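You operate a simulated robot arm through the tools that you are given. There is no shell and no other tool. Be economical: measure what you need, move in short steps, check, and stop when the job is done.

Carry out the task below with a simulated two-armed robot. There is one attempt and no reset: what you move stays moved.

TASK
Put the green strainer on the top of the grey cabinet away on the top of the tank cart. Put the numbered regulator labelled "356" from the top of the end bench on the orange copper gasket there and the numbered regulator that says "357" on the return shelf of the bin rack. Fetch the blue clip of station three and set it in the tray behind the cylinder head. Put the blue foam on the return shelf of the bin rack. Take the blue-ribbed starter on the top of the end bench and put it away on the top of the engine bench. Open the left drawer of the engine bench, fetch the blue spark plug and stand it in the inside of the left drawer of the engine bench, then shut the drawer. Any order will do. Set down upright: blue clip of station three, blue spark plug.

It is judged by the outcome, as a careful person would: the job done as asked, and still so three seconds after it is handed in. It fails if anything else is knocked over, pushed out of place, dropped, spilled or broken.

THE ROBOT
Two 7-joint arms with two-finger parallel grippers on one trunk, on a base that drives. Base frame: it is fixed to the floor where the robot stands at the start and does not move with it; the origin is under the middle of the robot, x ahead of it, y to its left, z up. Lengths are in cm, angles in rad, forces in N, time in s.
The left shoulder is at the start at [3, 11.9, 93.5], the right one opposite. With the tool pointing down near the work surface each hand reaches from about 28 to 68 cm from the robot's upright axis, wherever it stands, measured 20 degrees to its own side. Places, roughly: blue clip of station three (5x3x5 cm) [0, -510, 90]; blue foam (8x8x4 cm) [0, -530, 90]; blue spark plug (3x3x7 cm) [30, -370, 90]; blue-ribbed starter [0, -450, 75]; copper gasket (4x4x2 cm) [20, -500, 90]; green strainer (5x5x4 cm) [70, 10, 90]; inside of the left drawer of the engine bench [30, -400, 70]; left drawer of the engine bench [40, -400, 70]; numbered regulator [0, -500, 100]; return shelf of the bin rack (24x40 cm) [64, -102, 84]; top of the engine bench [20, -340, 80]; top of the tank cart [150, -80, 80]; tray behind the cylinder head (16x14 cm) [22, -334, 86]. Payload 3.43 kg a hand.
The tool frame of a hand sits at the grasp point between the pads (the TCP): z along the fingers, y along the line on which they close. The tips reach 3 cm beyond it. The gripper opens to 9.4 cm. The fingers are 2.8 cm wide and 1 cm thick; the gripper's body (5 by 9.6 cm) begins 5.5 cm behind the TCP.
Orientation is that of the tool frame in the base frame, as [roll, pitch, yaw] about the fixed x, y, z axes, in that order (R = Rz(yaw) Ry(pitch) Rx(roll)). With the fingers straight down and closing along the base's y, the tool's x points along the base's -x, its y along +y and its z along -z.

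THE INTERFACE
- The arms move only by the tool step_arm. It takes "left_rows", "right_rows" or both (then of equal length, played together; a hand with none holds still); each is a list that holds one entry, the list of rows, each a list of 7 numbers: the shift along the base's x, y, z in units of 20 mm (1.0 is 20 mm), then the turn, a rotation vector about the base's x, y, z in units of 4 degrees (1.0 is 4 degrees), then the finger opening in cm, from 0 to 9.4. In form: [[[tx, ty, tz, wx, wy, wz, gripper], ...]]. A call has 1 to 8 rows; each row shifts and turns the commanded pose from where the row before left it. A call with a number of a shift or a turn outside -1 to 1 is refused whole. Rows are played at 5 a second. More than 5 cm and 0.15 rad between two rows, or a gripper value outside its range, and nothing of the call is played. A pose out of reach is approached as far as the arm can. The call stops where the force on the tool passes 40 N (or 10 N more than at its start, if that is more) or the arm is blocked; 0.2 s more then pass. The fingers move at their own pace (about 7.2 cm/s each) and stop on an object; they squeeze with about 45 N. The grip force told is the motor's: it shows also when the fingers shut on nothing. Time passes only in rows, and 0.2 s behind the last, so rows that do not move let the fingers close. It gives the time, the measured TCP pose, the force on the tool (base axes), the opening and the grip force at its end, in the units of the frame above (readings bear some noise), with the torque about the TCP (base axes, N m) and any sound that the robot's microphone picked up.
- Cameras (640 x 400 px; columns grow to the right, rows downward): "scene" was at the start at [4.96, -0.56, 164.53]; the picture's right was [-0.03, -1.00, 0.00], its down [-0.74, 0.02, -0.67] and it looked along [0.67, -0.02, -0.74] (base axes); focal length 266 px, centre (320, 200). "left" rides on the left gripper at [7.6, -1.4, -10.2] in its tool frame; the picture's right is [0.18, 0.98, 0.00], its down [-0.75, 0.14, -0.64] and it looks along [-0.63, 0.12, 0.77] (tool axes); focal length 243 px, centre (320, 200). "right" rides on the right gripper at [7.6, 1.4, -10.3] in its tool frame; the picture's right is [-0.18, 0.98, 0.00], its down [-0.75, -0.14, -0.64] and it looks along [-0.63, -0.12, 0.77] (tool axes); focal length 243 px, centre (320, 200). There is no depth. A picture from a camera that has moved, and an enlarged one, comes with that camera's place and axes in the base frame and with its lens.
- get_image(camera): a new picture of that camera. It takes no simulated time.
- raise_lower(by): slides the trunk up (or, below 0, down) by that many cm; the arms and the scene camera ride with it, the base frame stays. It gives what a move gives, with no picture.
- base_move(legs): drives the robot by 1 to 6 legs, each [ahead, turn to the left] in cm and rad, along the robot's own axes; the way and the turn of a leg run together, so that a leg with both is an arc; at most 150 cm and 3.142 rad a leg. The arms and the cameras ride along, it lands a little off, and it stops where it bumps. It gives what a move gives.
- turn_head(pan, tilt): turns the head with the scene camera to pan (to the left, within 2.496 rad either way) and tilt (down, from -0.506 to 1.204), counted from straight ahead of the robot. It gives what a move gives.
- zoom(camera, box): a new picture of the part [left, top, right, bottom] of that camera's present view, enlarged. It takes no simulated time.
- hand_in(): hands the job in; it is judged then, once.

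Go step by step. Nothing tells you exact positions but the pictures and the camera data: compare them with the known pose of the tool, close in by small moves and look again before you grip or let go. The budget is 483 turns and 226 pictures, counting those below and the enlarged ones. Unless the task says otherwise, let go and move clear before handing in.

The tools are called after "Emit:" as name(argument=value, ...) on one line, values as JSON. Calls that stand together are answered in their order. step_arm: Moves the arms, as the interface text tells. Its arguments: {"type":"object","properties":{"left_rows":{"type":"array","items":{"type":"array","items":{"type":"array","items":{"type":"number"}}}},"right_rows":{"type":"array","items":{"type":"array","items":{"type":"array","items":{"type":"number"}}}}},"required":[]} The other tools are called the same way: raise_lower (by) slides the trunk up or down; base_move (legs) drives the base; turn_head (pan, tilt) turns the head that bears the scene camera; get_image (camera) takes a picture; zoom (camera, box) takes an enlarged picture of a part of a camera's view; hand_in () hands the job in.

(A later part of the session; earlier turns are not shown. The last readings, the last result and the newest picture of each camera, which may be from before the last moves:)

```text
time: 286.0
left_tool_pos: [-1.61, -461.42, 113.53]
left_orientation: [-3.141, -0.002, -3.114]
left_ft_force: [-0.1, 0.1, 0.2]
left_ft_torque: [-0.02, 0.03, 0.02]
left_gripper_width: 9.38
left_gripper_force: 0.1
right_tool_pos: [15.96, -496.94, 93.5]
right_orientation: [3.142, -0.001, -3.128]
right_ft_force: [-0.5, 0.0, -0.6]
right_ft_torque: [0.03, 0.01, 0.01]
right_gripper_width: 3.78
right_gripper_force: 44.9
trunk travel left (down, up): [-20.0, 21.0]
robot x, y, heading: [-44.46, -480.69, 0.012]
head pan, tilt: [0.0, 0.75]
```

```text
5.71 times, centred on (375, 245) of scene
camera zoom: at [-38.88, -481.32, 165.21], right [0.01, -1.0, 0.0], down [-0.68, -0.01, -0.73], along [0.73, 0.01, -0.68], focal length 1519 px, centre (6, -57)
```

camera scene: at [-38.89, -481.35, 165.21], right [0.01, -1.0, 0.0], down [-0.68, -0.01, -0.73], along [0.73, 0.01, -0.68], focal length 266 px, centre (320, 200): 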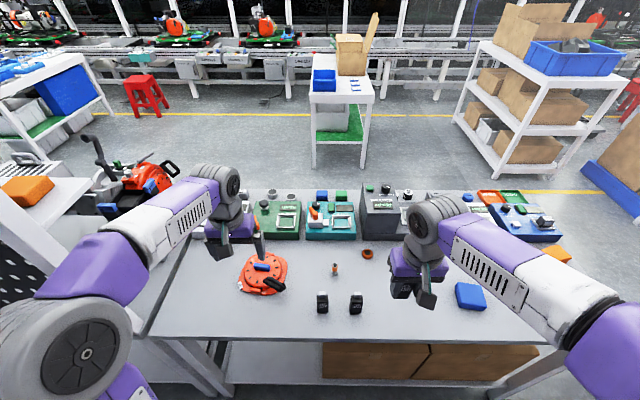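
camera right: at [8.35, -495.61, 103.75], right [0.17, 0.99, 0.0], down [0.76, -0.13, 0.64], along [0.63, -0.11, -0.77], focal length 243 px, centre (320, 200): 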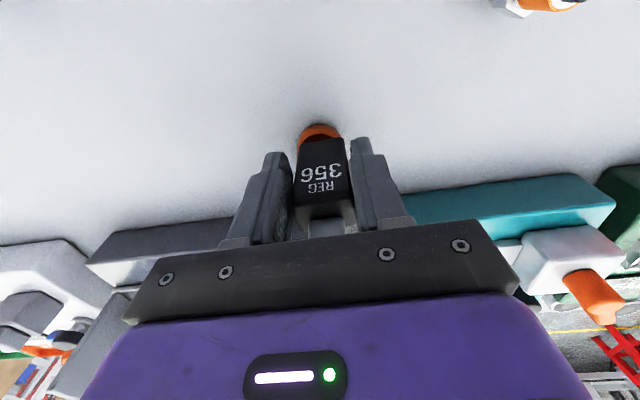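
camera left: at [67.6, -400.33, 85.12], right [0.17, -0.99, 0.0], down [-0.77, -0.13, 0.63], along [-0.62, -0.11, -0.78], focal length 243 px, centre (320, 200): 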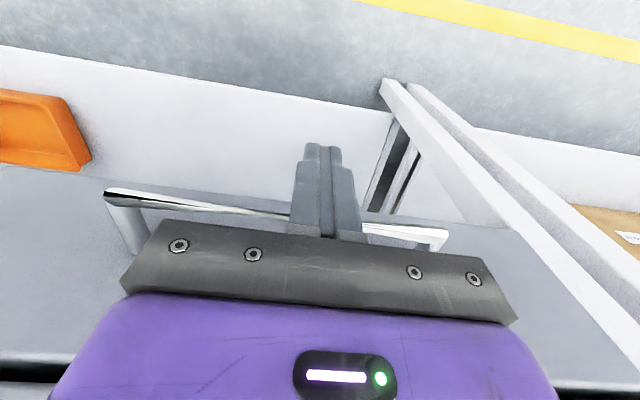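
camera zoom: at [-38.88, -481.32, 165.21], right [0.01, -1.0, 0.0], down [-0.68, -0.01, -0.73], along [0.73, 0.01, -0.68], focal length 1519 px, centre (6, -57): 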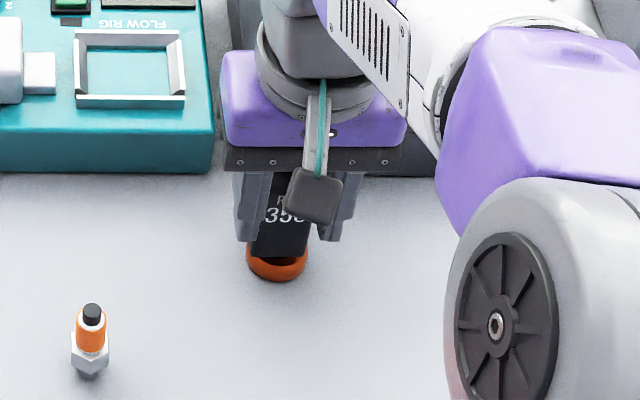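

Emit:
step_arm(right_rows=[[[0, 0, -0.1, 0, 0, 0, 2], [0, 0, -0.1, 0, 0, 0, 2], [0, 0, -0.1, 0, 0, 0, 2], [0, 0, -0.1, 0, 0, 0, 2], [0, 0, -0.1, 0, 0, 0, 2], [0, 0, -0.1, 0, 0, 0, 2]]])

Emit:
zoom(camera="scene", box=[330, 210, 420, 280])

```text
time: 287.4
left_tool_pos: [-1.92, -461.29, 113.73]
left_orientation: [3.141, 0.0, -3.113]
left_ft_force: [-0.1, 0.4, -0.1]
left_ft_torque: [0.02, 0.0, 0.01]
left_gripper_width: 9.4
left_gripper_force: 0.0
right_tool_pos: [15.92, -496.74, 92.84]
right_orientation: [3.139, 0.015, -3.126]
right_ft_force: [0.5, -2.0, 35.6]
right_ft_torque: [-0.23, -0.53, -0.01]
right_gripper_width: 3.76
right_gripper_force: 45.2
trunk travel left (down, up): [-20.0, 21.0]
robot x, y, heading: [-44.34, -480.98, 0.014]
head pan, tilt: [0.0, 0.75]
```

```text
5.71 times, centred on (375, 245) of scene
camera zoom: at [-39.32, -481.24, 165.26], right [0.01, -1.0, 0.0], down [-0.68, -0.01, -0.73], along [0.73, 0.01, -0.68], focal length 1519 px, centre (6, -57)
```

zoom: 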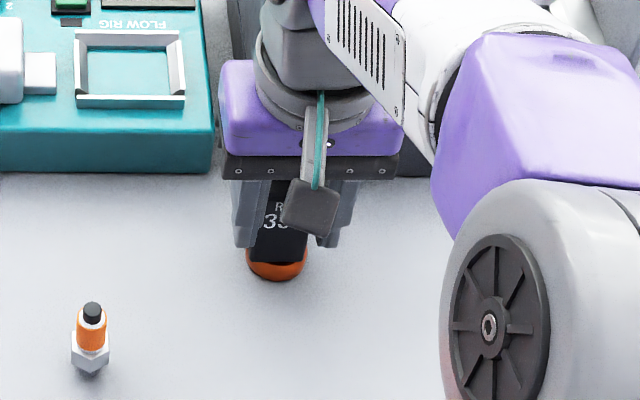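

Contact made. I relax the push, open and rise.

Emit:
step_arm(right_rows=[[[0, 0, 0.15, 0, 0, 0, 2], [0, 0, 0, 0, 0, 0, 3.9], [0, 0, 0, 0, 0, 0, 4.6], [0, 0, 0, 0, 0, 0, 5.5], [0, 0, 0.5, 0, 0, 0, 5.5], [0, 0, 1, 0, 0, 0, 6], [0, 0, 1, 0, 0, 0, 6], [0, 0, 1, 0, 0, 0, 6]]])

Emit:
get_image(camera="right")

Emit:
zoom(camera="scene", box=[330, 210, 420, 280])

```text
time: 289.2
left_tool_pos: [-1.68, -461.28, 113.61]
left_orientation: [3.141, -0.003, -3.114]
left_ft_force: [-0.7, 0.0, 0.2]
left_ft_torque: [-0.01, -0.01, 0.03]
left_gripper_width: 9.4
left_gripper_force: 0.0
right_tool_pos: [15.78, -496.88, 99.64]
right_orientation: [-3.14, 0.001, -3.126]
right_ft_force: [0.2, -0.4, -0.2]
right_ft_torque: [0.01, 0.03, -0.04]
right_gripper_width: 5.98
right_gripper_force: 0.1
trunk travel left (down, up): [-20.0, 21.0]
robot x, y, heading: [-44.57, -480.79, 0.014]
head pan, tilt: [0.0, 0.75]
```

```text
116 pictures are left
camera right: at [8.15, -495.56, 109.97], right [0.17, 0.99, 0.0], down [0.75, -0.13, 0.64], along [0.63, -0.11, -0.77], focal length 243 px, centre (320, 200)
```

right: 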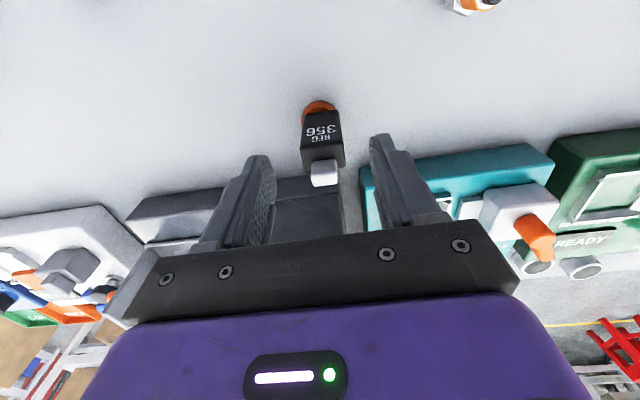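

```text
5.71 times, centred on (375, 245) of scene
camera zoom: at [-38.93, -481.31, 165.21], right [0.01, -1.0, 0.0], down [-0.68, -0.01, -0.73], along [0.73, 0.01, -0.68], focal length 1519 px, centre (6, -57)
```

zoom: 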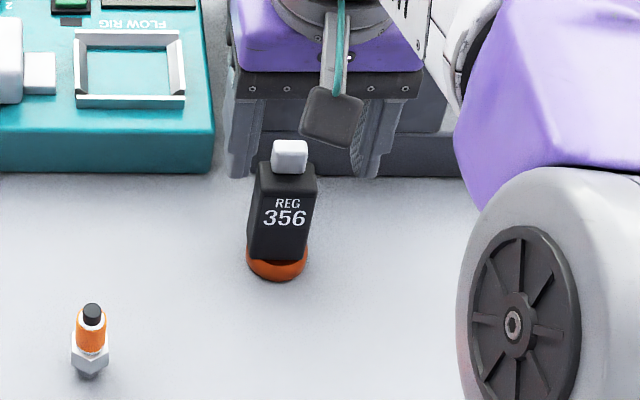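

356 stands on the gasket. I withdraw the right hand back and up.

Emit:
step_arm(right_rows=[[[0, 0, 1, 0, 0, 0, 6], [-0.5, 0, 0.7, 0, 0, 0, 6], [-1, 0, 0.7, 0, 0, 0, 6], [-1, 0, 0.7, 0, 0, 0, 6], [-1, 0, 0.5, 0, 0, 0, 6], [-1, 0, 0.5, 0, 0, 0, 6], [-1, 0, 0.5, 0, 0, 0, 6], [-1, 0, 0.5, 0, 0, 0, 6]]])

Emit:
step_arm(right_rows=[[[-1, 0, 0.5, 0, 0, 0, 6], [-1, 0, 0.5, 0, 0, 0, 6], [-1, 0, 0.5, 0, 0, 0, 6], [-1, 0, 0, 0, 0, 0, 9.4], [-1, 0, 0, 0, 0, 0, 9.4]]])

Emit:
get_image(camera="scene")

Emit:
get_image(camera="left")

```text
time: 291.0
left_tool_pos: [-1.67, -461.53, 113.66]
left_orientation: [3.142, -0.002, -3.113]
left_ft_force: [-0.5, -0.1, -0.3]
left_ft_torque: [-0.02, 0.02, 0.02]
left_gripper_width: 9.42
left_gripper_force: 0.1
right_tool_pos: [3.08, -496.84, 109.62]
right_orientation: [3.14, 0.001, -3.128]
right_ft_force: [0.0, 0.2, 0.4]
right_ft_torque: [0.0, 0.01, 0.02]
right_gripper_width: 6.03
right_gripper_force: 0.0
trunk travel left (down, up): [-20.0, 21.0]
robot x, y, heading: [-44.26, -480.96, 0.017]
head pan, tilt: [0.0, 0.75]
```

```text
time: 292.2
left_tool_pos: [-1.67, -461.42, 113.74]
left_orientation: [-3.141, -0.001, -3.115]
left_ft_force: [-1.1, 0.1, 0.4]
left_ft_torque: [0.05, -0.02, 0.03]
left_gripper_width: 9.4
left_gripper_force: 0.2
right_tool_pos: [-7.1, -496.78, 112.87]
right_orientation: [-3.141, 0.0, -3.128]
right_ft_force: [0.0, 0.3, -0.9]
right_ft_torque: [0.01, -0.03, 0.02]
right_gripper_width: 9.38
right_gripper_force: 0.1
trunk travel left (down, up): [-20.0, 21.0]
robot x, y, heading: [-44.23, -480.87, 0.017]
head pan, tilt: [0.0, 0.75]
```

```text
114 pictures are left
camera scene: at [-38.99, -481.33, 165.22], right [0.01, -1.0, 0.0], down [-0.68, -0.01, -0.73], along [0.73, 0.01, -0.68], focal length 266 px, centre (320, 200)
```

scene: 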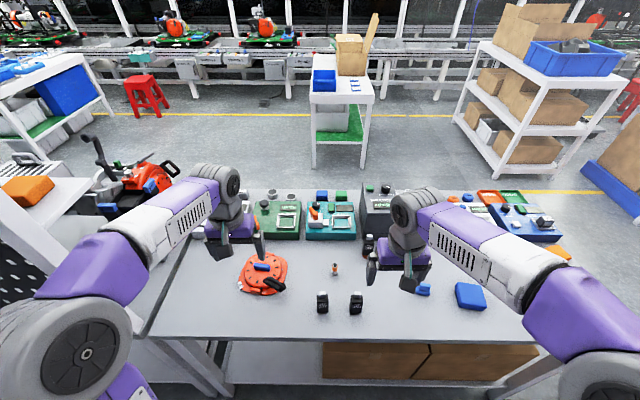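

```text
113 pictures are left
camera left: at [-9.35, -463.07, 123.98], right [-0.21, 0.98, 0.0], down [0.75, 0.16, 0.64], along [0.63, 0.14, -0.77], focal length 243 px, centre (320, 200)
```

left: 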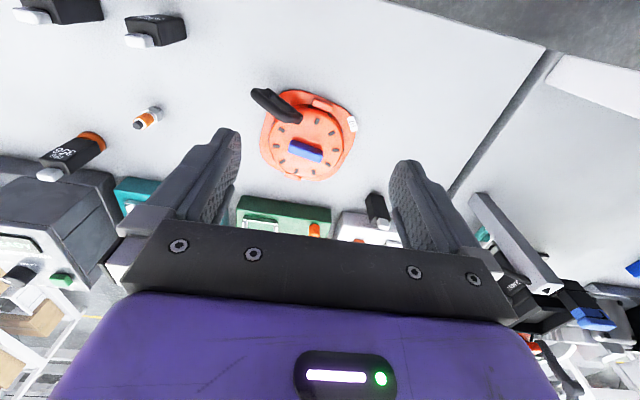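

356 done. Next the starter: I bring the left hand over its blue rib for a closer look.

Emit:
step_arm(left_rows=[[[1, 0, -0.6, 0, 0, 0, 9.4], [1, 0, -0.6, 0, 0, 0, 9.4], [1, 0, -0.6, 0, 0, 0, 9.4], [1, 0, -0.6, 0, 0, 0, 9.4], [0.7, 0, -0.6, 0, 0, 0, 9.4]]])

Emit:
get_image(camera="left")

Emit:
zoom(camera="scene", box=[200, 220, 320, 310])

```text
time: 293.4
left_tool_pos: [7.8, -461.5, 107.62]
left_orientation: [3.141, -0.003, -3.112]
left_ft_force: [0.1, 0.9, 0.0]
left_ft_torque: [0.01, 0.03, 0.01]
left_gripper_width: 9.41
left_gripper_force: 0.1
right_tool_pos: [-7.17, -496.92, 112.76]
right_orientation: [3.14, 0.0, -3.128]
right_ft_force: [-0.2, 0.3, 0.0]
right_ft_torque: [-0.01, 0.01, -0.03]
right_gripper_width: 9.4
right_gripper_force: 0.0
trunk travel left (down, up): [-20.0, 21.0]
robot x, y, heading: [-44.57, -481.08, 0.015]
head pan, tilt: [0.0, 0.75]
```

```text
112 pictures are left
camera left: at [0.12, -463.16, 117.91], right [-0.21, 0.98, 0.0], down [0.75, 0.16, 0.64], along [0.63, 0.14, -0.77], focal length 243 px, centre (320, 200)
```

left: 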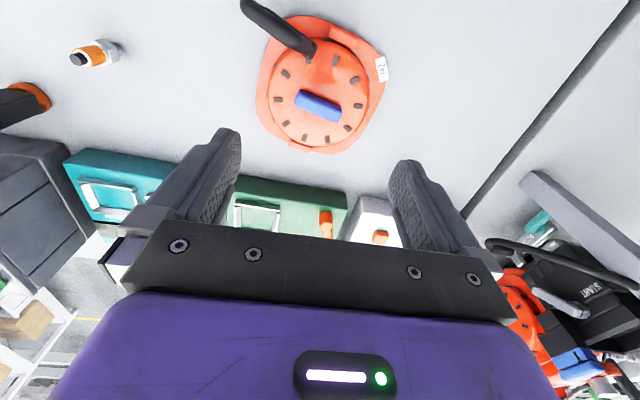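

```text
4.44 times, centred on (260, 265) of scene
camera zoom: at [-38.85, -481.31, 165.21], right [0.01, -1.0, 0.0], down [-0.68, -0.01, -0.73], along [0.73, 0.01, -0.68], focal length 1182 px, centre (587, -89)
```

zoom: 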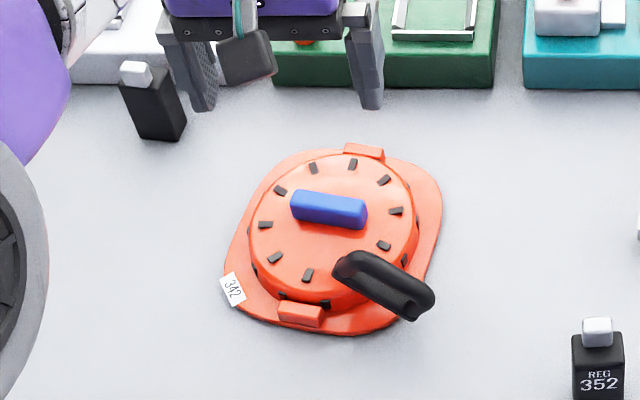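

Rib centre ≈(9.2,−461.6,90.8), about 5.3 cm long, turned 10°. I align to it and lower.

Emit:
step_arm(left_rows=[[[0.7, 0, -1, 0, 0, -1, 8], [0, 0, -1, 0, 0, -1, 8], [0, 0, -1, 0, 0, -0.5, 8], [0, 0, -1, 0, 0, 0, 8], [0, 0, -1, 0, 0, 0, 8]]])

Emit:
get_image(camera="left")

Emit:
zoom(camera="scene", box=[200, 220, 320, 310])

```text
time: 294.6
left_tool_pos: [9.26, -461.41, 97.64]
left_orientation: [3.14, -0.002, 2.995]
left_ft_force: [-0.3, -0.6, 0.0]
left_ft_torque: [-0.03, -0.05, 0.01]
left_gripper_width: 8.0
left_gripper_force: 0.1
right_tool_pos: [-7.19, -496.92, 112.84]
right_orientation: [3.141, 0.001, -3.129]
right_ft_force: [0.5, 0.2, 0.1]
right_ft_torque: [0.0, 0.01, -0.03]
right_gripper_width: 9.43
right_gripper_force: 0.1
trunk travel left (down, up): [-20.0, 21.0]
robot x, y, heading: [-44.21, -481.39, 0.014]
head pan, tilt: [0.0, 0.75]
```

```text
110 pictures are left
camera left: at [1.45, -461.82, 107.97], right [-0.04, 1.0, 0.0], down [0.77, 0.03, 0.64], along [0.64, 0.03, -0.77], focal length 243 px, centre (320, 200)
```

left: 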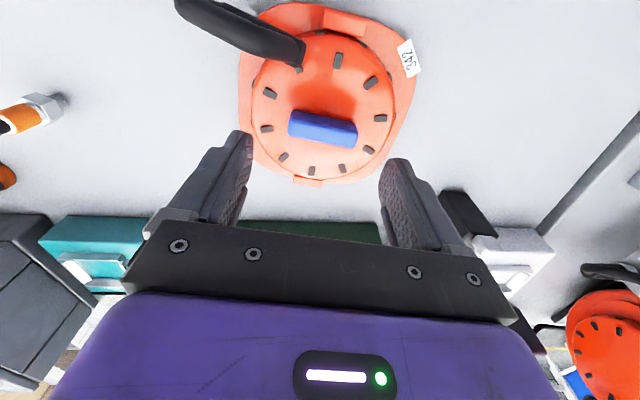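

```text
4.44 times, centred on (260, 265) of scene
camera zoom: at [-38.86, -481.31, 165.21], right [0.01, -1.0, 0.0], down [-0.68, -0.01, -0.73], along [0.73, 0.01, -0.68], focal length 1182 px, centre (587, -89)
```

zoom: 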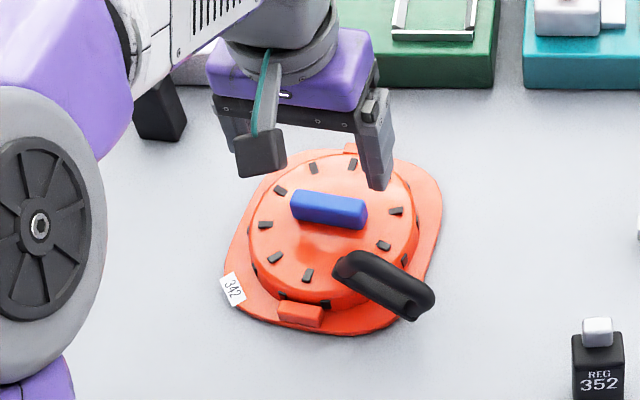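

Emit:
step_arm(left_rows=[[[-0.25, 0.1, -1, 0, 0, 0, 8], [0, 0, -0.8, 0, 0, 0, 8], [0, 0, -0.3, 0, 0, 0, 8]]])

Emit:
get_image(camera="left")

Emit:
zoom(camera="scene", box=[200, 220, 320, 310])

```text
time: 295.4
left_tool_pos: [8.78, -461.15, 93.5]
left_orientation: [3.141, 0.0, 2.996]
left_ft_force: [0.8, 0.6, 0.3]
left_ft_torque: [-0.01, -0.05, -0.05]
left_gripper_width: 7.99
left_gripper_force: 0.0
right_tool_pos: [-7.18, -496.87, 112.9]
right_orientation: [3.141, 0.001, -3.127]
right_ft_force: [0.8, 1.2, -0.7]
right_ft_torque: [-0.03, 0.0, 0.03]
right_gripper_width: 9.42
right_gripper_force: 0.1
trunk travel left (down, up): [-20.0, 21.0]
robot x, y, heading: [-44.39, -480.93, 0.015]
head pan, tilt: [0.0, 0.75]
```

```text
108 pictures are left
camera left: at [0.92, -461.57, 103.82], right [-0.04, 1.0, 0.0], down [0.77, 0.03, 0.64], along [0.64, 0.03, -0.77], focal length 243 px, centre (320, 200)
```

left: 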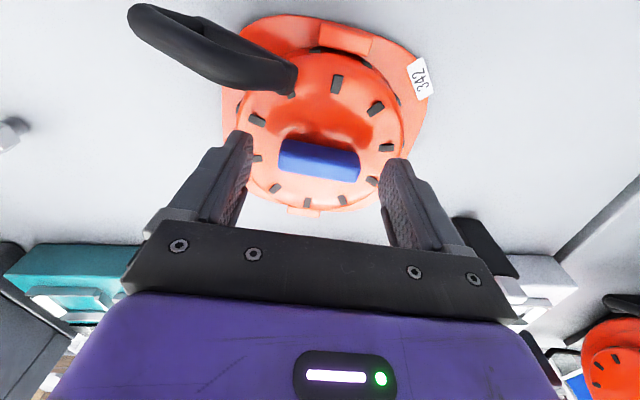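

```text
4.44 times, centred on (260, 265) of scene
camera zoom: at [-38.9, -481.31, 165.21], right [0.01, -1.0, 0.0], down [-0.68, -0.01, -0.73], along [0.73, 0.01, -0.68], focal length 1182 px, centre (587, -89)
```

zoom: 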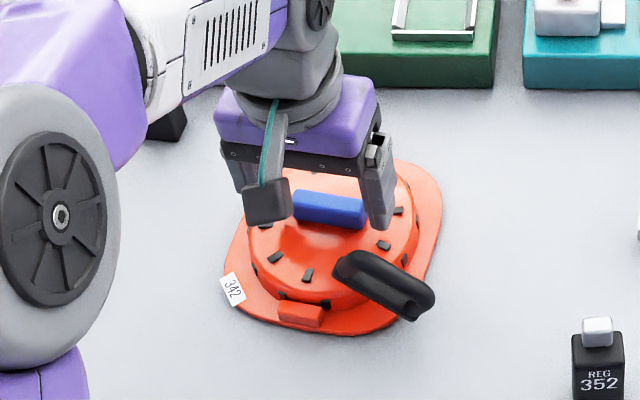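

Emit:
step_arm(left_rows=[[[0, 0, -0.3, 0, 0, 0, 8], [0, 0, -0.2, 0, 0, 0, 8], [0, 0, 0, 0, 0, 0, 5.5], [0, 0, 0, 0, 0, 0, 4], [0, 0, 0, 0, 0, 0, 4], [0, 0, 0, 0, 0, 0, 4]]])

Emit:
get_image(camera="left")

```text
time: 296.8
left_tool_pos: [8.66, -461.16, 92.42]
left_orientation: [3.14, -0.003, 2.996]
left_ft_force: [0.8, 2.7, 0.2]
left_ft_torque: [0.31, -0.27, 0.05]
left_gripper_width: 5.59
left_gripper_force: 44.7
right_tool_pos: [-7.2, -496.98, 112.83]
right_orientation: [-3.14, 0.001, -3.126]
right_ft_force: [-0.3, -0.3, -0.8]
right_ft_torque: [0.02, -0.01, -0.01]
right_gripper_width: 9.43
right_gripper_force: 0.0
trunk travel left (down, up): [-20.0, 21.0]
robot x, y, heading: [-44.13, -480.9, 0.01]
head pan, tilt: [0.0, 0.75]
```

```text
106 pictures are left
camera left: at [0.88, -461.47, 102.75], right [-0.04, 1.0, 0.0], down [0.77, 0.03, 0.64], along [0.64, 0.03, -0.77], focal length 243 px, centre (320, 200)
```

left: 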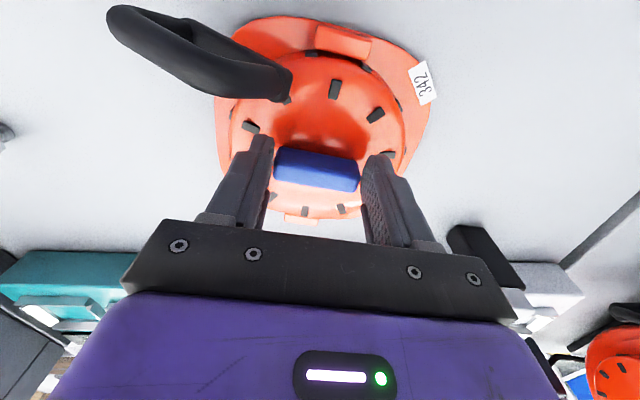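

Gripped on the rib. Test lift.

Emit:
step_arm(left_rows=[[[0, 0, 0.3, 0, 0, 0, 4], [0, 0, 0.5, 0, 0, 0, 4], [0, 0, 0.7, 0, 0, 0, 4], [0, 0, 0, 0, 0, 0, 4]]])

Emit:
get_image(camera="left")

Emit:
zoom(camera="scene", box=[200, 220, 320, 310])

```text
time: 297.8
left_tool_pos: [8.7, -461.25, 95.3]
left_orientation: [-3.141, -0.003, 2.996]
left_ft_force: [0.0, -0.2, -6.1]
left_ft_torque: [0.03, 0.06, 0.0]
left_gripper_width: 5.58
left_gripper_force: 44.8
right_tool_pos: [-7.07, -496.85, 112.9]
right_orientation: [-3.14, -0.001, -3.127]
right_ft_force: [0.1, 0.0, 0.8]
right_ft_torque: [0.04, -0.01, -0.04]
right_gripper_width: 9.4
right_gripper_force: 0.0
trunk travel left (down, up): [-20.0, 21.0]
robot x, y, heading: [-44.12, -481.15, 0.016]
head pan, tilt: [0.0, 0.75]
```

```text
105 pictures are left
camera left: at [0.88, -461.57, 105.75], right [-0.04, 1.0, 0.0], down [0.77, 0.03, 0.64], along [0.64, 0.03, -0.77], focal length 243 px, centre (320, 200)
```

left: 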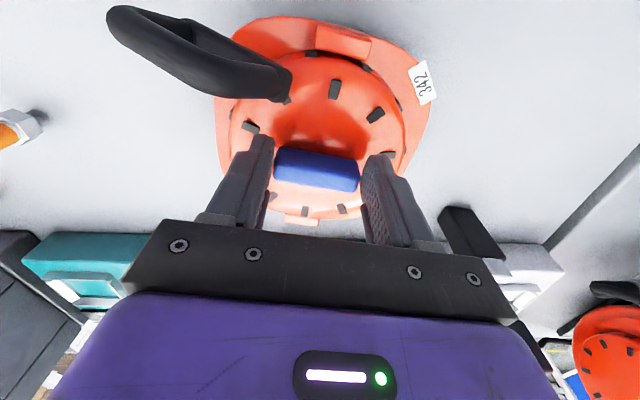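

```text
4.44 times, centred on (260, 265) of scene
camera zoom: at [-38.82, -481.28, 165.21], right [0.01, -1.0, 0.0], down [-0.68, -0.01, -0.73], along [0.73, 0.01, -0.68], focal length 1182 px, centre (587, -89)
```

zoom: 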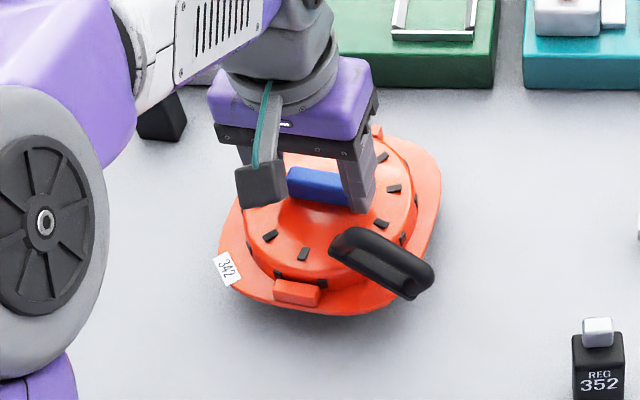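

It hangs level. I lift it to carry height, close to the body.

Emit:
step_arm(left_rows=[[[0, 0, 0.7, 0, 0, 0, 4], [0, 0, 0.8, 0, 0, 0, 4], [0, 0, 0.8, 0, 0, 0, 4], [-0.3, 0, 0.8, 0, 0, 0, 4], [-0.6, 0, 0.8, 0, 0, 0, 4], [-0.8, 0, 0.8, 0, 0, 0, 4], [-0.8, 0, 0.8, 0, 0, 0, 4], [-0.8, 0, 0.8, 0, 0, 0, 4]]])

Emit:
step_arm(left_rows=[[[-0.8, 0, 0.8, 0, 0, 0, 4], [-0.8, 0, 0.8, 0, 0, 0, 4], [-0.8, 0, 0.8, 0, 0, 0, 4], [-0.5, 0, 0.8, 0, 0, 0, 4]]], right_rows=[[[0.7, -0.8, -0.5, 0, 0, 0, 9.4], [0.7, -0.8, -0.5, 0, 0, 0, 9.4], [0.7, -0.8, -0.5, 0, 0, 0, 9.4], [0.7, -0.8, -0.5, 0, 0, 0, 9.4]]])

Emit:
get_image(camera="right")

Emit:
get_image(camera="scene")

```text
time: 299.6
left_tool_pos: [2.19, -461.14, 108.15]
left_orientation: [3.139, -0.001, 2.995]
left_ft_force: [0.0, 0.4, -6.4]
left_ft_torque: [0.07, 0.02, 0.02]
left_gripper_width: 5.6
left_gripper_force: 44.5
right_tool_pos: [-7.09, -496.89, 112.61]
right_orientation: [-3.141, 0.002, -3.128]
right_ft_force: [0.6, 0.1, 0.9]
right_ft_torque: [0.02, -0.03, 0.01]
right_gripper_width: 9.41
right_gripper_force: 0.0
trunk travel left (down, up): [-20.0, 21.0]
robot x, y, heading: [-44.39, -480.87, 0.013]
head pan, tilt: [0.0, 0.75]
```

```text
time: 300.6
left_tool_pos: [-3.43, -461.08, 114.75]
left_orientation: [3.141, -0.002, 2.995]
left_ft_force: [-0.1, 0.3, -5.2]
left_ft_torque: [0.03, -0.01, -0.01]
left_gripper_width: 5.59
left_gripper_force: 45.2
right_tool_pos: [-1.39, -503.42, 108.63]
right_orientation: [-3.141, -0.001, -3.127]
right_ft_force: [0.1, 0.3, -0.1]
right_ft_torque: [0.02, -0.01, -0.02]
right_gripper_width: 9.41
right_gripper_force: 0.0
trunk travel left (down, up): [-20.0, 21.0]
robot x, y, heading: [-44.14, -480.88, 0.013]
head pan, tilt: [0.0, 0.75]
```

```text
103 pictures are left
camera right: at [-9.1, -502.11, 118.92], right [0.17, 0.99, 0.0], down [0.76, -0.13, 0.64], along [0.63, -0.11, -0.77], focal length 243 px, centre (320, 200)
```

right: 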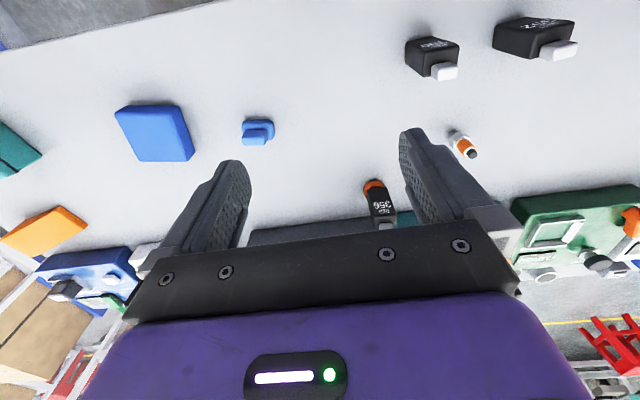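

```text
102 pictures are left
camera scene: at [-38.82, -481.33, 165.21], right [0.01, -1.0, 0.0], down [-0.68, -0.01, -0.73], along [0.73, 0.01, -0.68], focal length 266 px, centre (320, 200)
```

scene: 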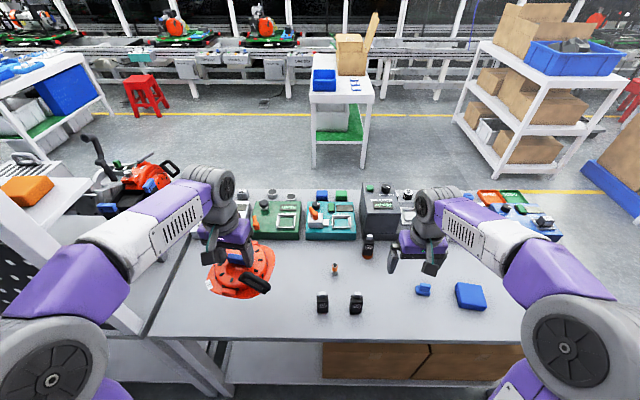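

Clip at (2.8,−512.6,≈88.7). I bring the right hand over it.

Emit:
step_arm(right_rows=[[[0.5, -1, -0.5, 0, 0, 0, 8], [0.5, -1, -0.5, 0, 0, 0, 8], [0.5, -1, -1, 0, 0, 0, 8], [0.5, -1, -1, 0, 0, 0, 8], [0.1, -0.6, -1, 0, 0, 0, 7], [0, 0, -1, 0, 0, 0, 7]]])

Emit:
get_image(camera="right")

Emit:
zoom(camera="scene", box=[370, 240, 490, 330])

```text
time: 302.0
left_tool_pos: [-3.47, -461.02, 114.74]
left_orientation: [-3.141, -0.001, 2.997]
left_ft_force: [0.0, 0.2, -5.2]
left_ft_torque: [0.03, 0.0, 0.0]
left_gripper_width: 5.58
left_gripper_force: 45.1
right_tool_pos: [2.79, -512.73, 98.7]
right_orientation: [-3.14, 0.0, -3.127]
right_ft_force: [0.7, 0.0, 0.6]
right_ft_torque: [-0.02, -0.01, -0.03]
right_gripper_width: 7.0
right_gripper_force: 0.2
trunk travel left (down, up): [-20.0, 21.0]
robot x, y, heading: [-44.24, -481.01, 0.017]
head pan, tilt: [0.0, 0.75]
```

```text
101 pictures are left
camera right: at [-4.94, -511.38, 108.9], right [0.17, 0.99, 0.0], down [0.76, -0.13, 0.64], along [0.63, -0.11, -0.77], focal length 243 px, centre (320, 200)
```

right: 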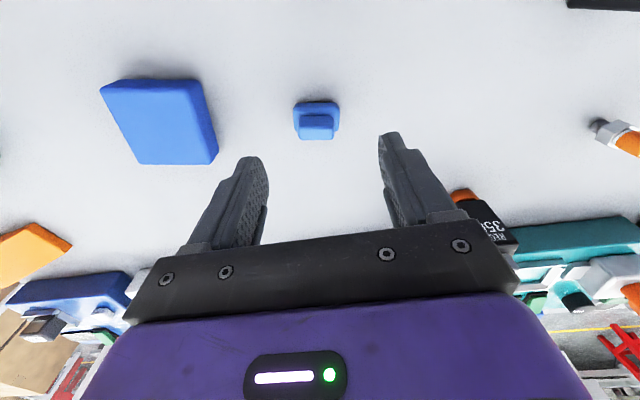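

```text
4.44 times, centred on (430, 285) of scene
camera zoom: at [-38.82, -481.29, 165.21], right [0.01, -1.0, 0.0], down [-0.68, -0.01, -0.73], along [0.73, 0.01, -0.68], focal length 1182 px, centre (-169, -178)
```

zoom: 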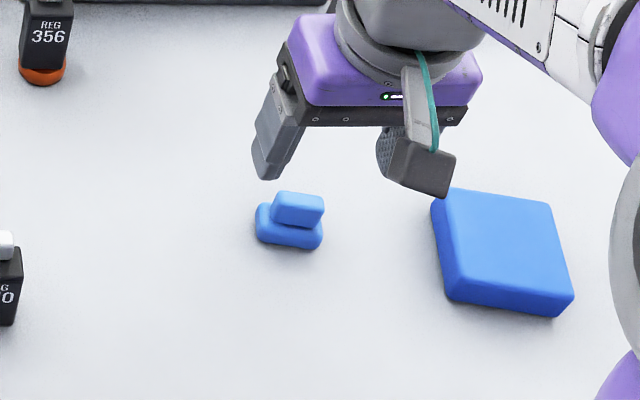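

Emit:
step_arm(right_rows=[[[0, -0.05, -1, 0, 0, 0, 6], [0, 0, -1, 0, 0, 0, 6], [0, 0, -0.6, 0, 0, 0, 6]]])

Emit:
get_image(camera="right")

```text
time: 302.8
left_tool_pos: [-3.56, -461.06, 114.73]
left_orientation: [3.14, 0.0, 2.997]
left_ft_force: [0.9, -0.3, -6.6]
left_ft_torque: [0.05, 0.06, 0.01]
left_gripper_width: 5.59
left_gripper_force: 44.6
right_tool_pos: [2.78, -512.54, 93.55]
right_orientation: [-3.141, 0.001, -3.127]
right_ft_force: [-0.4, 0.5, 0.0]
right_ft_torque: [0.01, 0.03, -0.05]
right_gripper_width: 5.99
right_gripper_force: 0.0
trunk travel left (down, up): [-20.0, 21.0]
robot x, y, heading: [-44.23, -481.09, 0.013]
head pan, tilt: [0.0, 0.75]
```

```text
99 pictures are left
camera right: at [-4.8, -511.22, 103.8], right [0.17, 0.99, 0.0], down [0.76, -0.13, 0.64], along [0.63, -0.11, -0.77], focal length 243 px, centre (320, 200)
```

right: 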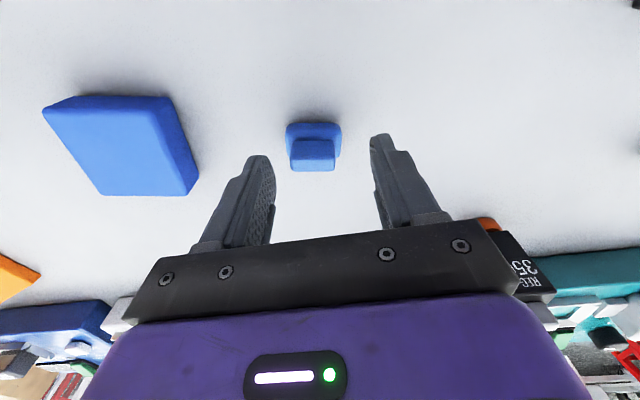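

Emit:
step_arm(right_rows=[[[0, -0.2, -0.5, 0, 0, 0, 6], [0, 0, -0.35, 0, 0, 0, 5], [0, 0, 0, 0, 0, 0, 3], [0, 0, 0, 0, 0, 0, 1], [0, 0, 0, 0, 0, 0, 1], [0, 0, 0, 0, 0, 0, 1]]])

Emit:
get_image(camera="right")

```text
time: 304.2
left_tool_pos: [-3.55, -461.03, 114.68]
left_orientation: [3.141, -0.002, 2.996]
left_ft_force: [-0.4, 0.8, -7.4]
left_ft_torque: [0.05, 0.0, -0.01]
left_gripper_width: 5.59
left_gripper_force: 45.4
right_tool_pos: [2.66, -512.83, 91.73]
right_orientation: [3.142, 0.001, -3.13]
right_ft_force: [0.0, 0.2, 0.7]
right_ft_torque: [-0.02, -0.02, 0.0]
right_gripper_width: 3.19
right_gripper_force: 45.5
trunk travel left (down, up): [-20.0, 21.0]
robot x, y, heading: [-44.38, -480.95, 0.012]
head pan, tilt: [0.0, 0.75]
```

```text
98 pictures are left
camera right: at [-4.94, -511.54, 102.13], right [0.17, 0.99, 0.0], down [0.76, -0.13, 0.64], along [0.63, -0.11, -0.77], focal length 243 px, centre (320, 200)
```

right: 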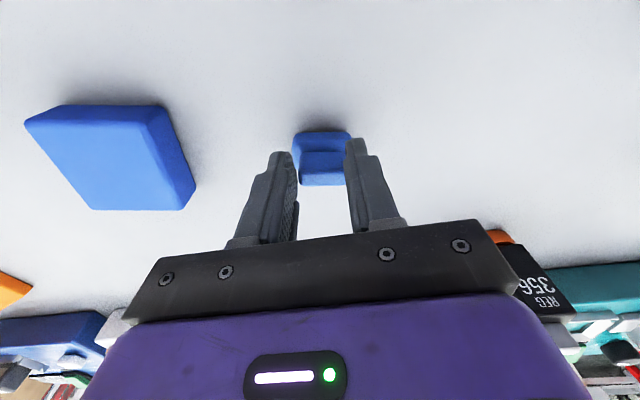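

Clip gripped (3.19 cm). Lift and draw back.

Emit:
step_arm(right_rows=[[[0, 0, 0.5, 0, 0, 0, 1], [0, 0, 1, 0, 0, 0, 1], [0, 0, 1, 0, 0, 0, 1], [-0.5, 0, 1, 0, 0, 0, 1], [-1, 0.2, 1, 0, 0, 0, 1], [-1, 0.2, 1, 0, 0, 0, 1], [-1, 0.2, 1, 0, 0, 0, 1], [-1, 0.2, 1, 0, 0, 0, 1]]])

Emit:
step_arm(right_rows=[[[-1, 0.3, 1, 0, 0, 0, 1], [-1, 0.3, 1, 0, 0, 0, 1], [-1, 0.3, 1, 0, 0, 0, 1], [-0.5, 0, 1, 0, 0, 0, 1]]])

Emit:
get_image(camera="right")

Emit:
get_image(camera="left")

```text
time: 306.0
left_tool_pos: [-3.59, -461.05, 114.68]
left_orientation: [3.141, 0.0, 2.994]
left_ft_force: [-0.5, -0.3, -5.8]
left_ft_torque: [0.07, 0.0, 0.02]
left_gripper_width: 5.58
left_gripper_force: 45.0
right_tool_pos: [-6.35, -511.23, 106.84]
right_orientation: [-3.14, 0.0, -3.126]
right_ft_force: [0.2, -0.1, -0.5]
right_ft_torque: [0.01, -0.04, -0.03]
right_gripper_width: 3.17
right_gripper_force: 44.8
trunk travel left (down, up): [-20.0, 21.0]
robot x, y, heading: [-44.36, -481.15, 0.016]
head pan, tilt: [0.0, 0.75]
```

```text
time: 307.0
left_tool_pos: [-3.55, -461.09, 114.69]
left_orientation: [-3.141, -0.002, 2.994]
left_ft_force: [0.0, -0.4, -5.6]
left_ft_torque: [0.05, -0.01, -0.01]
left_gripper_width: 5.56
left_gripper_force: 45.0
right_tool_pos: [-13.21, -509.66, 114.88]
right_orientation: [3.141, 0.0, -3.128]
right_ft_force: [0.6, -0.9, -0.6]
right_ft_torque: [-0.02, -0.01, -0.02]
right_gripper_width: 3.16
right_gripper_force: 44.4
trunk travel left (down, up): [-20.0, 21.0]
robot x, y, heading: [-44.03, -481.13, 0.011]
head pan, tilt: [0.0, 0.75]
```

```text
97 pictures are left
camera right: at [-20.84, -508.37, 125.2], right [0.17, 0.99, 0.0], down [0.76, -0.13, 0.64], along [0.63, -0.11, -0.77], focal length 243 px, centre (320, 200)
```

right: 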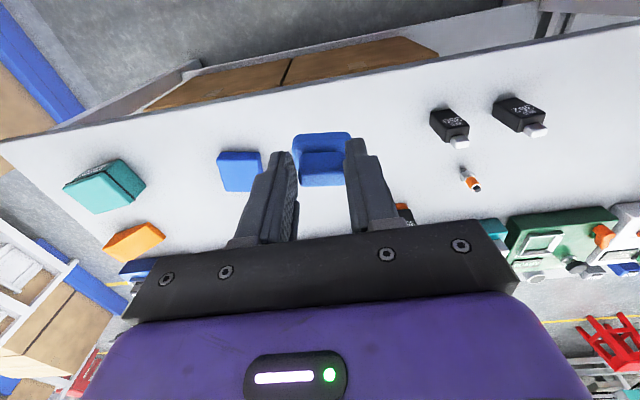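

```text
96 pictures are left
camera left: at [-11.38, -461.41, 125.04], right [-0.04, 1.0, 0.0], down [0.77, 0.03, 0.64], along [0.64, 0.03, -0.77], focal length 243 px, centre (320, 200)
```

left: 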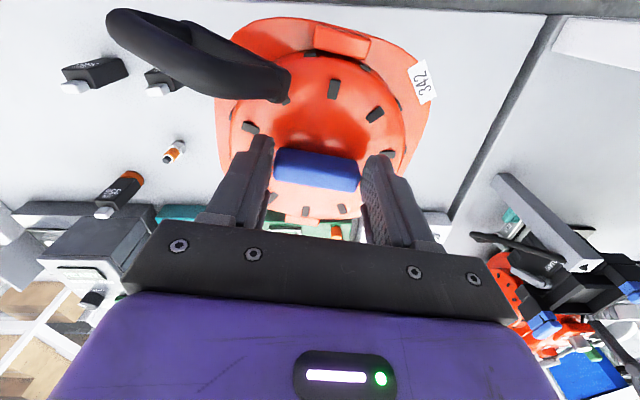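

Both items are held. I drive around the near end of the engine bench to its front.

Emit:
base_move(legs=[[-22, 0], [0, 1.559], [150, 0], [128, 0], [0, -1.571], [150, 0]])

Emit:
base_move(legs=[[30, 0], [0, -1.571], [146, 0], [0, -1.571]])

Emit:
turn_head(pan=0, tilt=0.75)

Emit:
get_image(camera="scene")

```text
time: 336.3
left_tool_pos: [122.0, -178.08, 114.74]
left_orientation: [3.141, -0.002, 3.027]
left_ft_force: [0.1, 0.4, -7.1]
left_ft_torque: [0.02, 0.03, 0.01]
left_gripper_width: 5.57
left_gripper_force: 45.3
right_tool_pos: [113.86, -226.85, 114.94]
right_orientation: [3.141, 0.0, -3.096]
right_ft_force: [0.2, -0.5, -1.0]
right_ft_torque: [-0.03, 0.02, -0.04]
right_gripper_width: 3.07
right_gripper_force: 44.8
trunk travel left (down, up): [-20.0, 21.0]
robot x, y, heading: [81.55, -199.36, 0.045]
head pan, tilt: [0.0, 0.75]
```

```text
time: 352.6
left_tool_pos: [76.15, -359.6, 114.68]
left_orientation: [3.14, -0.002, -0.125]
left_ft_force: [-0.3, 0.0, -6.3]
left_ft_torque: [-0.05, -0.03, -0.02]
left_gripper_width: 5.54
left_gripper_force: 45.3
right_tool_pos: [84.52, -310.72, 114.79]
right_orientation: [3.141, 0.001, 0.037]
right_ft_force: [0.7, 0.1, 0.2]
right_ft_torque: [0.0, -0.01, 0.0]
right_gripper_width: 3.06
right_gripper_force: 45.4
trunk travel left (down, up): [-20.0, 21.0]
robot x, y, heading: [116.06, -338.37, -3.108]
head pan, tilt: [0.0, 0.75]
```

```text
time: 353.2
left_tool_pos: [76.03, -359.52, 114.56]
left_orientation: [3.14, -0.002, -0.125]
left_ft_force: [0.2, 0.1, -6.5]
left_ft_torque: [-0.03, -0.05, -0.01]
left_gripper_width: 5.57
left_gripper_force: 45.4
right_tool_pos: [84.43, -310.6, 114.94]
right_orientation: [-3.141, 0.001, 0.036]
right_ft_force: [0.8, 0.4, -0.1]
right_ft_torque: [0.0, 0.0, -0.01]
right_gripper_width: 3.03
right_gripper_force: 44.8
trunk travel left (down, up): [-20.0, 21.0]
robot x, y, heading: [116.43, -338.49, -3.104]
head pan, tilt: [0.0, 0.75]
```

```text
95 pictures are left
camera scene: at [110.96, -339.21, 165.21], right [-0.04, 1.0, 0.0], down [0.68, 0.02, -0.73], along [-0.73, -0.03, -0.68], focal length 266 px, centre (320, 200)
```

scene: 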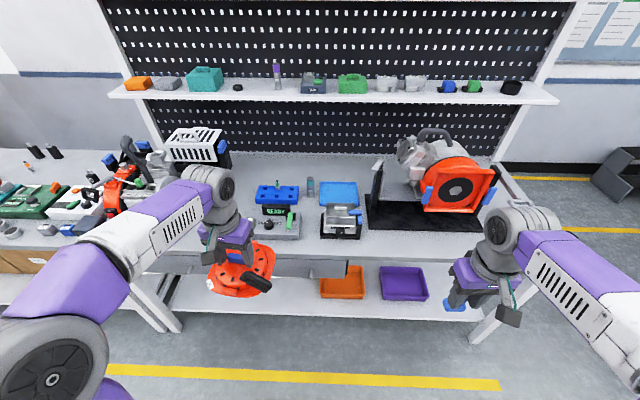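

Now I close in on the bench to stand at about (84,−352).

Emit:
base_move(legs=[[0, 0.364], [34, 0], [0, -0.4]])

Emit:
get_image(camera="scene")

Emit:
get_image(camera="right")

Emit:
get_image(camera="left")

```text
time: 357.7
left_tool_pos: [43.76, -371.0, 114.71]
left_orientation: [3.139, -0.004, -0.166]
left_ft_force: [-0.6, 0.6, -6.7]
left_ft_torque: [-0.05, -0.04, 0.03]
left_gripper_width: 5.55
left_gripper_force: 44.9
right_tool_pos: [54.42, -322.52, 114.93]
right_orientation: [-3.142, 0.0, -0.006]
right_ft_force: [0.1, 1.2, 0.0]
right_ft_torque: [0.0, 0.01, -0.01]
right_gripper_width: 3.07
right_gripper_force: 44.8
trunk travel left (down, up): [-20.0, 21.0]
robot x, y, heading: [84.98, -351.75, 3.131]
head pan, tilt: [0.0, 0.75]
```

```text
94 pictures are left
camera scene: at [79.52, -352.16, 165.21], right [0.01, 1.0, 0.0], down [0.68, -0.01, -0.73], along [-0.73, 0.01, -0.68], focal length 266 px, centre (320, 200)
```

scene: 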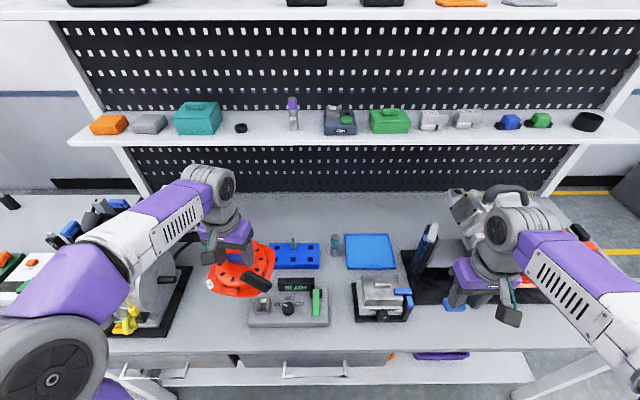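

```text
93 pictures are left
camera right: at [61.94, -324.01, 125.16], right [-0.19, -0.98, 0.0], down [-0.75, 0.15, 0.64], along [-0.63, 0.12, -0.77], focal length 243 px, centre (320, 200)
```

right: 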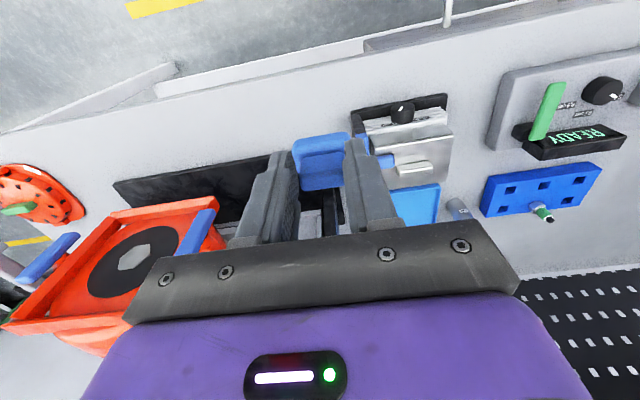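

```text
92 pictures are left
camera left: at [51.26, -370.83, 125.04], right [0.02, -1.0, 0.0], down [-0.77, -0.01, 0.64], along [-0.64, -0.01, -0.77], focal length 243 px, centre (320, 200)
```

left: 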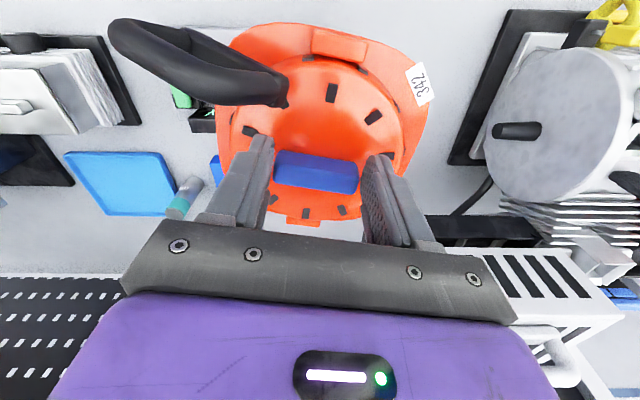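

I'll set the starter in the free area between engine and rack, centre about (30.5,−382.5). First I move sideways, then forward and down.

Emit:
step_arm(left_rows=[[[0, -1, -0.3, 0, 0, 0, 4], [0, -1, -0.3, 0, 0, 0, 4], [0, -1, -0.5, 0, 0, 0, 4], [0, -1, -0.5, 0, 0, 0, 4], [0, -1, -0.5, 0, 0, 0, 4], [-0.5, -0.75, -0.7, 0, 0, 0, 4], [-1, 0, -0.8, 0, 0, 0, 4], [-1, 0, -0.8, 0, 0, 0, 4]]])

Emit:
step_arm(left_rows=[[[-1, 0, -0.8, 0, 0, 0, 4], [-1, 0, -0.8, 0, 0, 0, 4], [-1, 0, -0.4, 0, 0, 0, 4], [-1, 0, -0.4, 0, 0, 0, 4]]])

Emit:
get_image(camera="left")

Emit:
get_image(camera="scene")

```text
time: 359.5
left_tool_pos: [38.58, -382.44, 105.74]
left_orientation: [-3.141, -0.004, -0.169]
left_ft_force: [-0.3, 0.2, -5.7]
left_ft_torque: [-0.05, -0.05, 0.03]
left_gripper_width: 5.59
left_gripper_force: 45.0
right_tool_pos: [54.22, -322.45, 114.84]
right_orientation: [-3.141, 0.0, -0.007]
right_ft_force: [-0.8, 0.4, -1.1]
right_ft_torque: [0.0, -0.01, -0.01]
right_gripper_width: 3.06
right_gripper_force: 45.0
trunk travel left (down, up): [-20.0, 21.0]
robot x, y, heading: [84.5, -352.17, 3.133]
head pan, tilt: [0.0, 0.75]
```

```text
time: 360.1
left_tool_pos: [36.32, -382.41, 103.72]
left_orientation: [-3.138, -0.015, -0.165]
left_ft_force: [15.5, 4.2, 0.4]
left_ft_torque: [-0.51, 1.85, -0.11]
left_gripper_width: 5.54
left_gripper_force: 45.0
right_tool_pos: [54.36, -322.47, 114.92]
right_orientation: [-3.141, 0.0, -0.006]
right_ft_force: [-0.5, 0.1, -0.9]
right_ft_torque: [0.01, -0.05, 0.01]
right_gripper_width: 3.09
right_gripper_force: 45.1
trunk travel left (down, up): [-20.0, 21.0]
robot x, y, heading: [84.73, -351.75, 3.135]
head pan, tilt: [0.0, 0.75]
stopped in row 2 (left hand): the force on the tool passed its limit at 60 N (the readings are from after the stop); the commanded pose is now the measured one
```

```text
91 pictures are left
camera left: at [43.82, -382.4, 114.15], right [0.02, -1.0, 0.0], down [-0.78, -0.02, 0.63], along [-0.63, -0.01, -0.78], focal length 243 px, centre (320, 200)
```

left: 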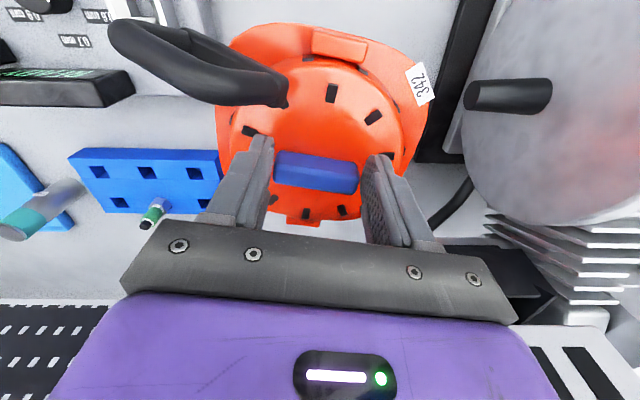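

```text
90 pictures are left
camera scene: at [79.54, -352.21, 165.21], right [0.01, 1.0, 0.0], down [0.68, 0.0, -0.73], along [-0.73, 0.01, -0.68], focal length 266 px, centre (320, 200)
```

scene: 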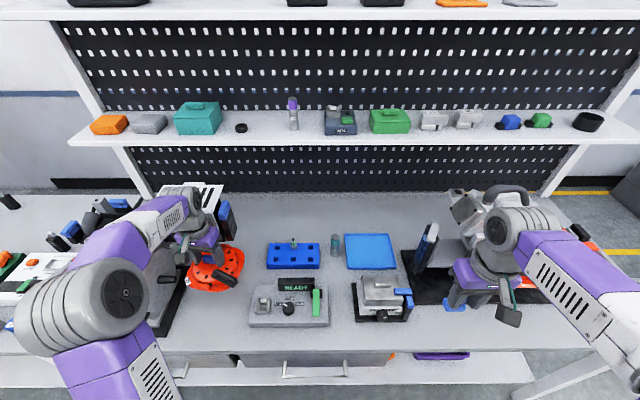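

The wrist met the white cage overhanging the engine. I back off, and choose a spot nearer the front (37,−384), turning the starter so its handle points to the front edge.

Emit:
step_arm(left_rows=[[[0.5, 0, 0, 0, 0, 0, 4], [1, 0, 0.3, 0, 0, 0, 4], [1, 0, 0.3, 0, 0, -1, 4], [0.5, 0, 0.3, 0, 0, -1, 4], [0, 0, 0, 0, 0, -1, 4], [0, 0, 0, 0, 0, -1, 4], [0, 0, 0, 0, 0, -1, 4], [0, 0, 0, 0, 0, -1, 4]]])

Emit:
get_image(camera="left")

Emit:
zoom(camera="scene", box=[100, 160, 300, 350])

```text
time: 361.9
left_tool_pos: [42.17, -382.45, 105.59]
left_orientation: [-3.138, -0.013, -0.586]
left_ft_force: [0.0, -0.8, -6.3]
left_ft_torque: [-0.05, 0.0, -0.01]
left_gripper_width: 5.58
left_gripper_force: 45.3
right_tool_pos: [54.17, -322.6, 114.94]
right_orientation: [3.141, -0.001, -0.004]
right_ft_force: [-0.3, -0.4, -0.4]
right_ft_torque: [-0.01, 0.03, -0.01]
right_gripper_width: 3.06
right_gripper_force: 44.4
trunk travel left (down, up): [-20.0, 21.0]
robot x, y, heading: [84.66, -351.97, 3.134]
head pan, tilt: [0.0, 0.75]
```

```text
89 pictures are left
camera left: at [49.2, -385.54, 115.93], right [-0.39, -0.92, 0.0], down [-0.71, 0.3, 0.63], along [-0.58, 0.25, -0.77], focal length 243 px, centre (320, 200)
```

left: 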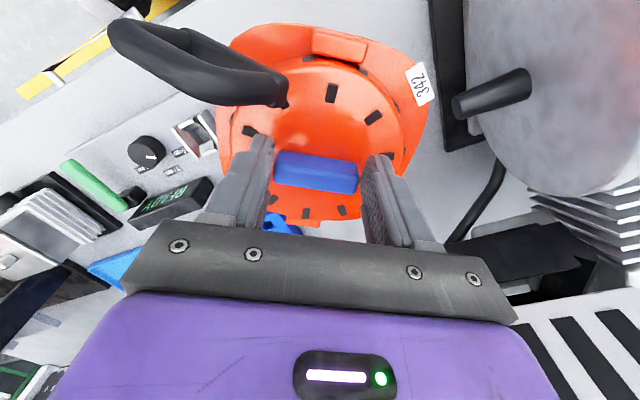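

```text
2.11 times, centred on (200, 255) of scene
camera zoom: at [79.51, -352.21, 165.21], right [0.01, 1.0, 0.0], down [0.68, 0.0, -0.73], along [-0.73, 0.01, -0.68], focal length 560 px, centre (573, 84)
```

zoom: 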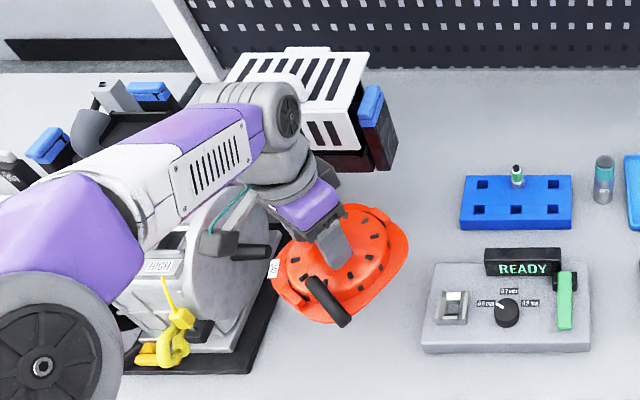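

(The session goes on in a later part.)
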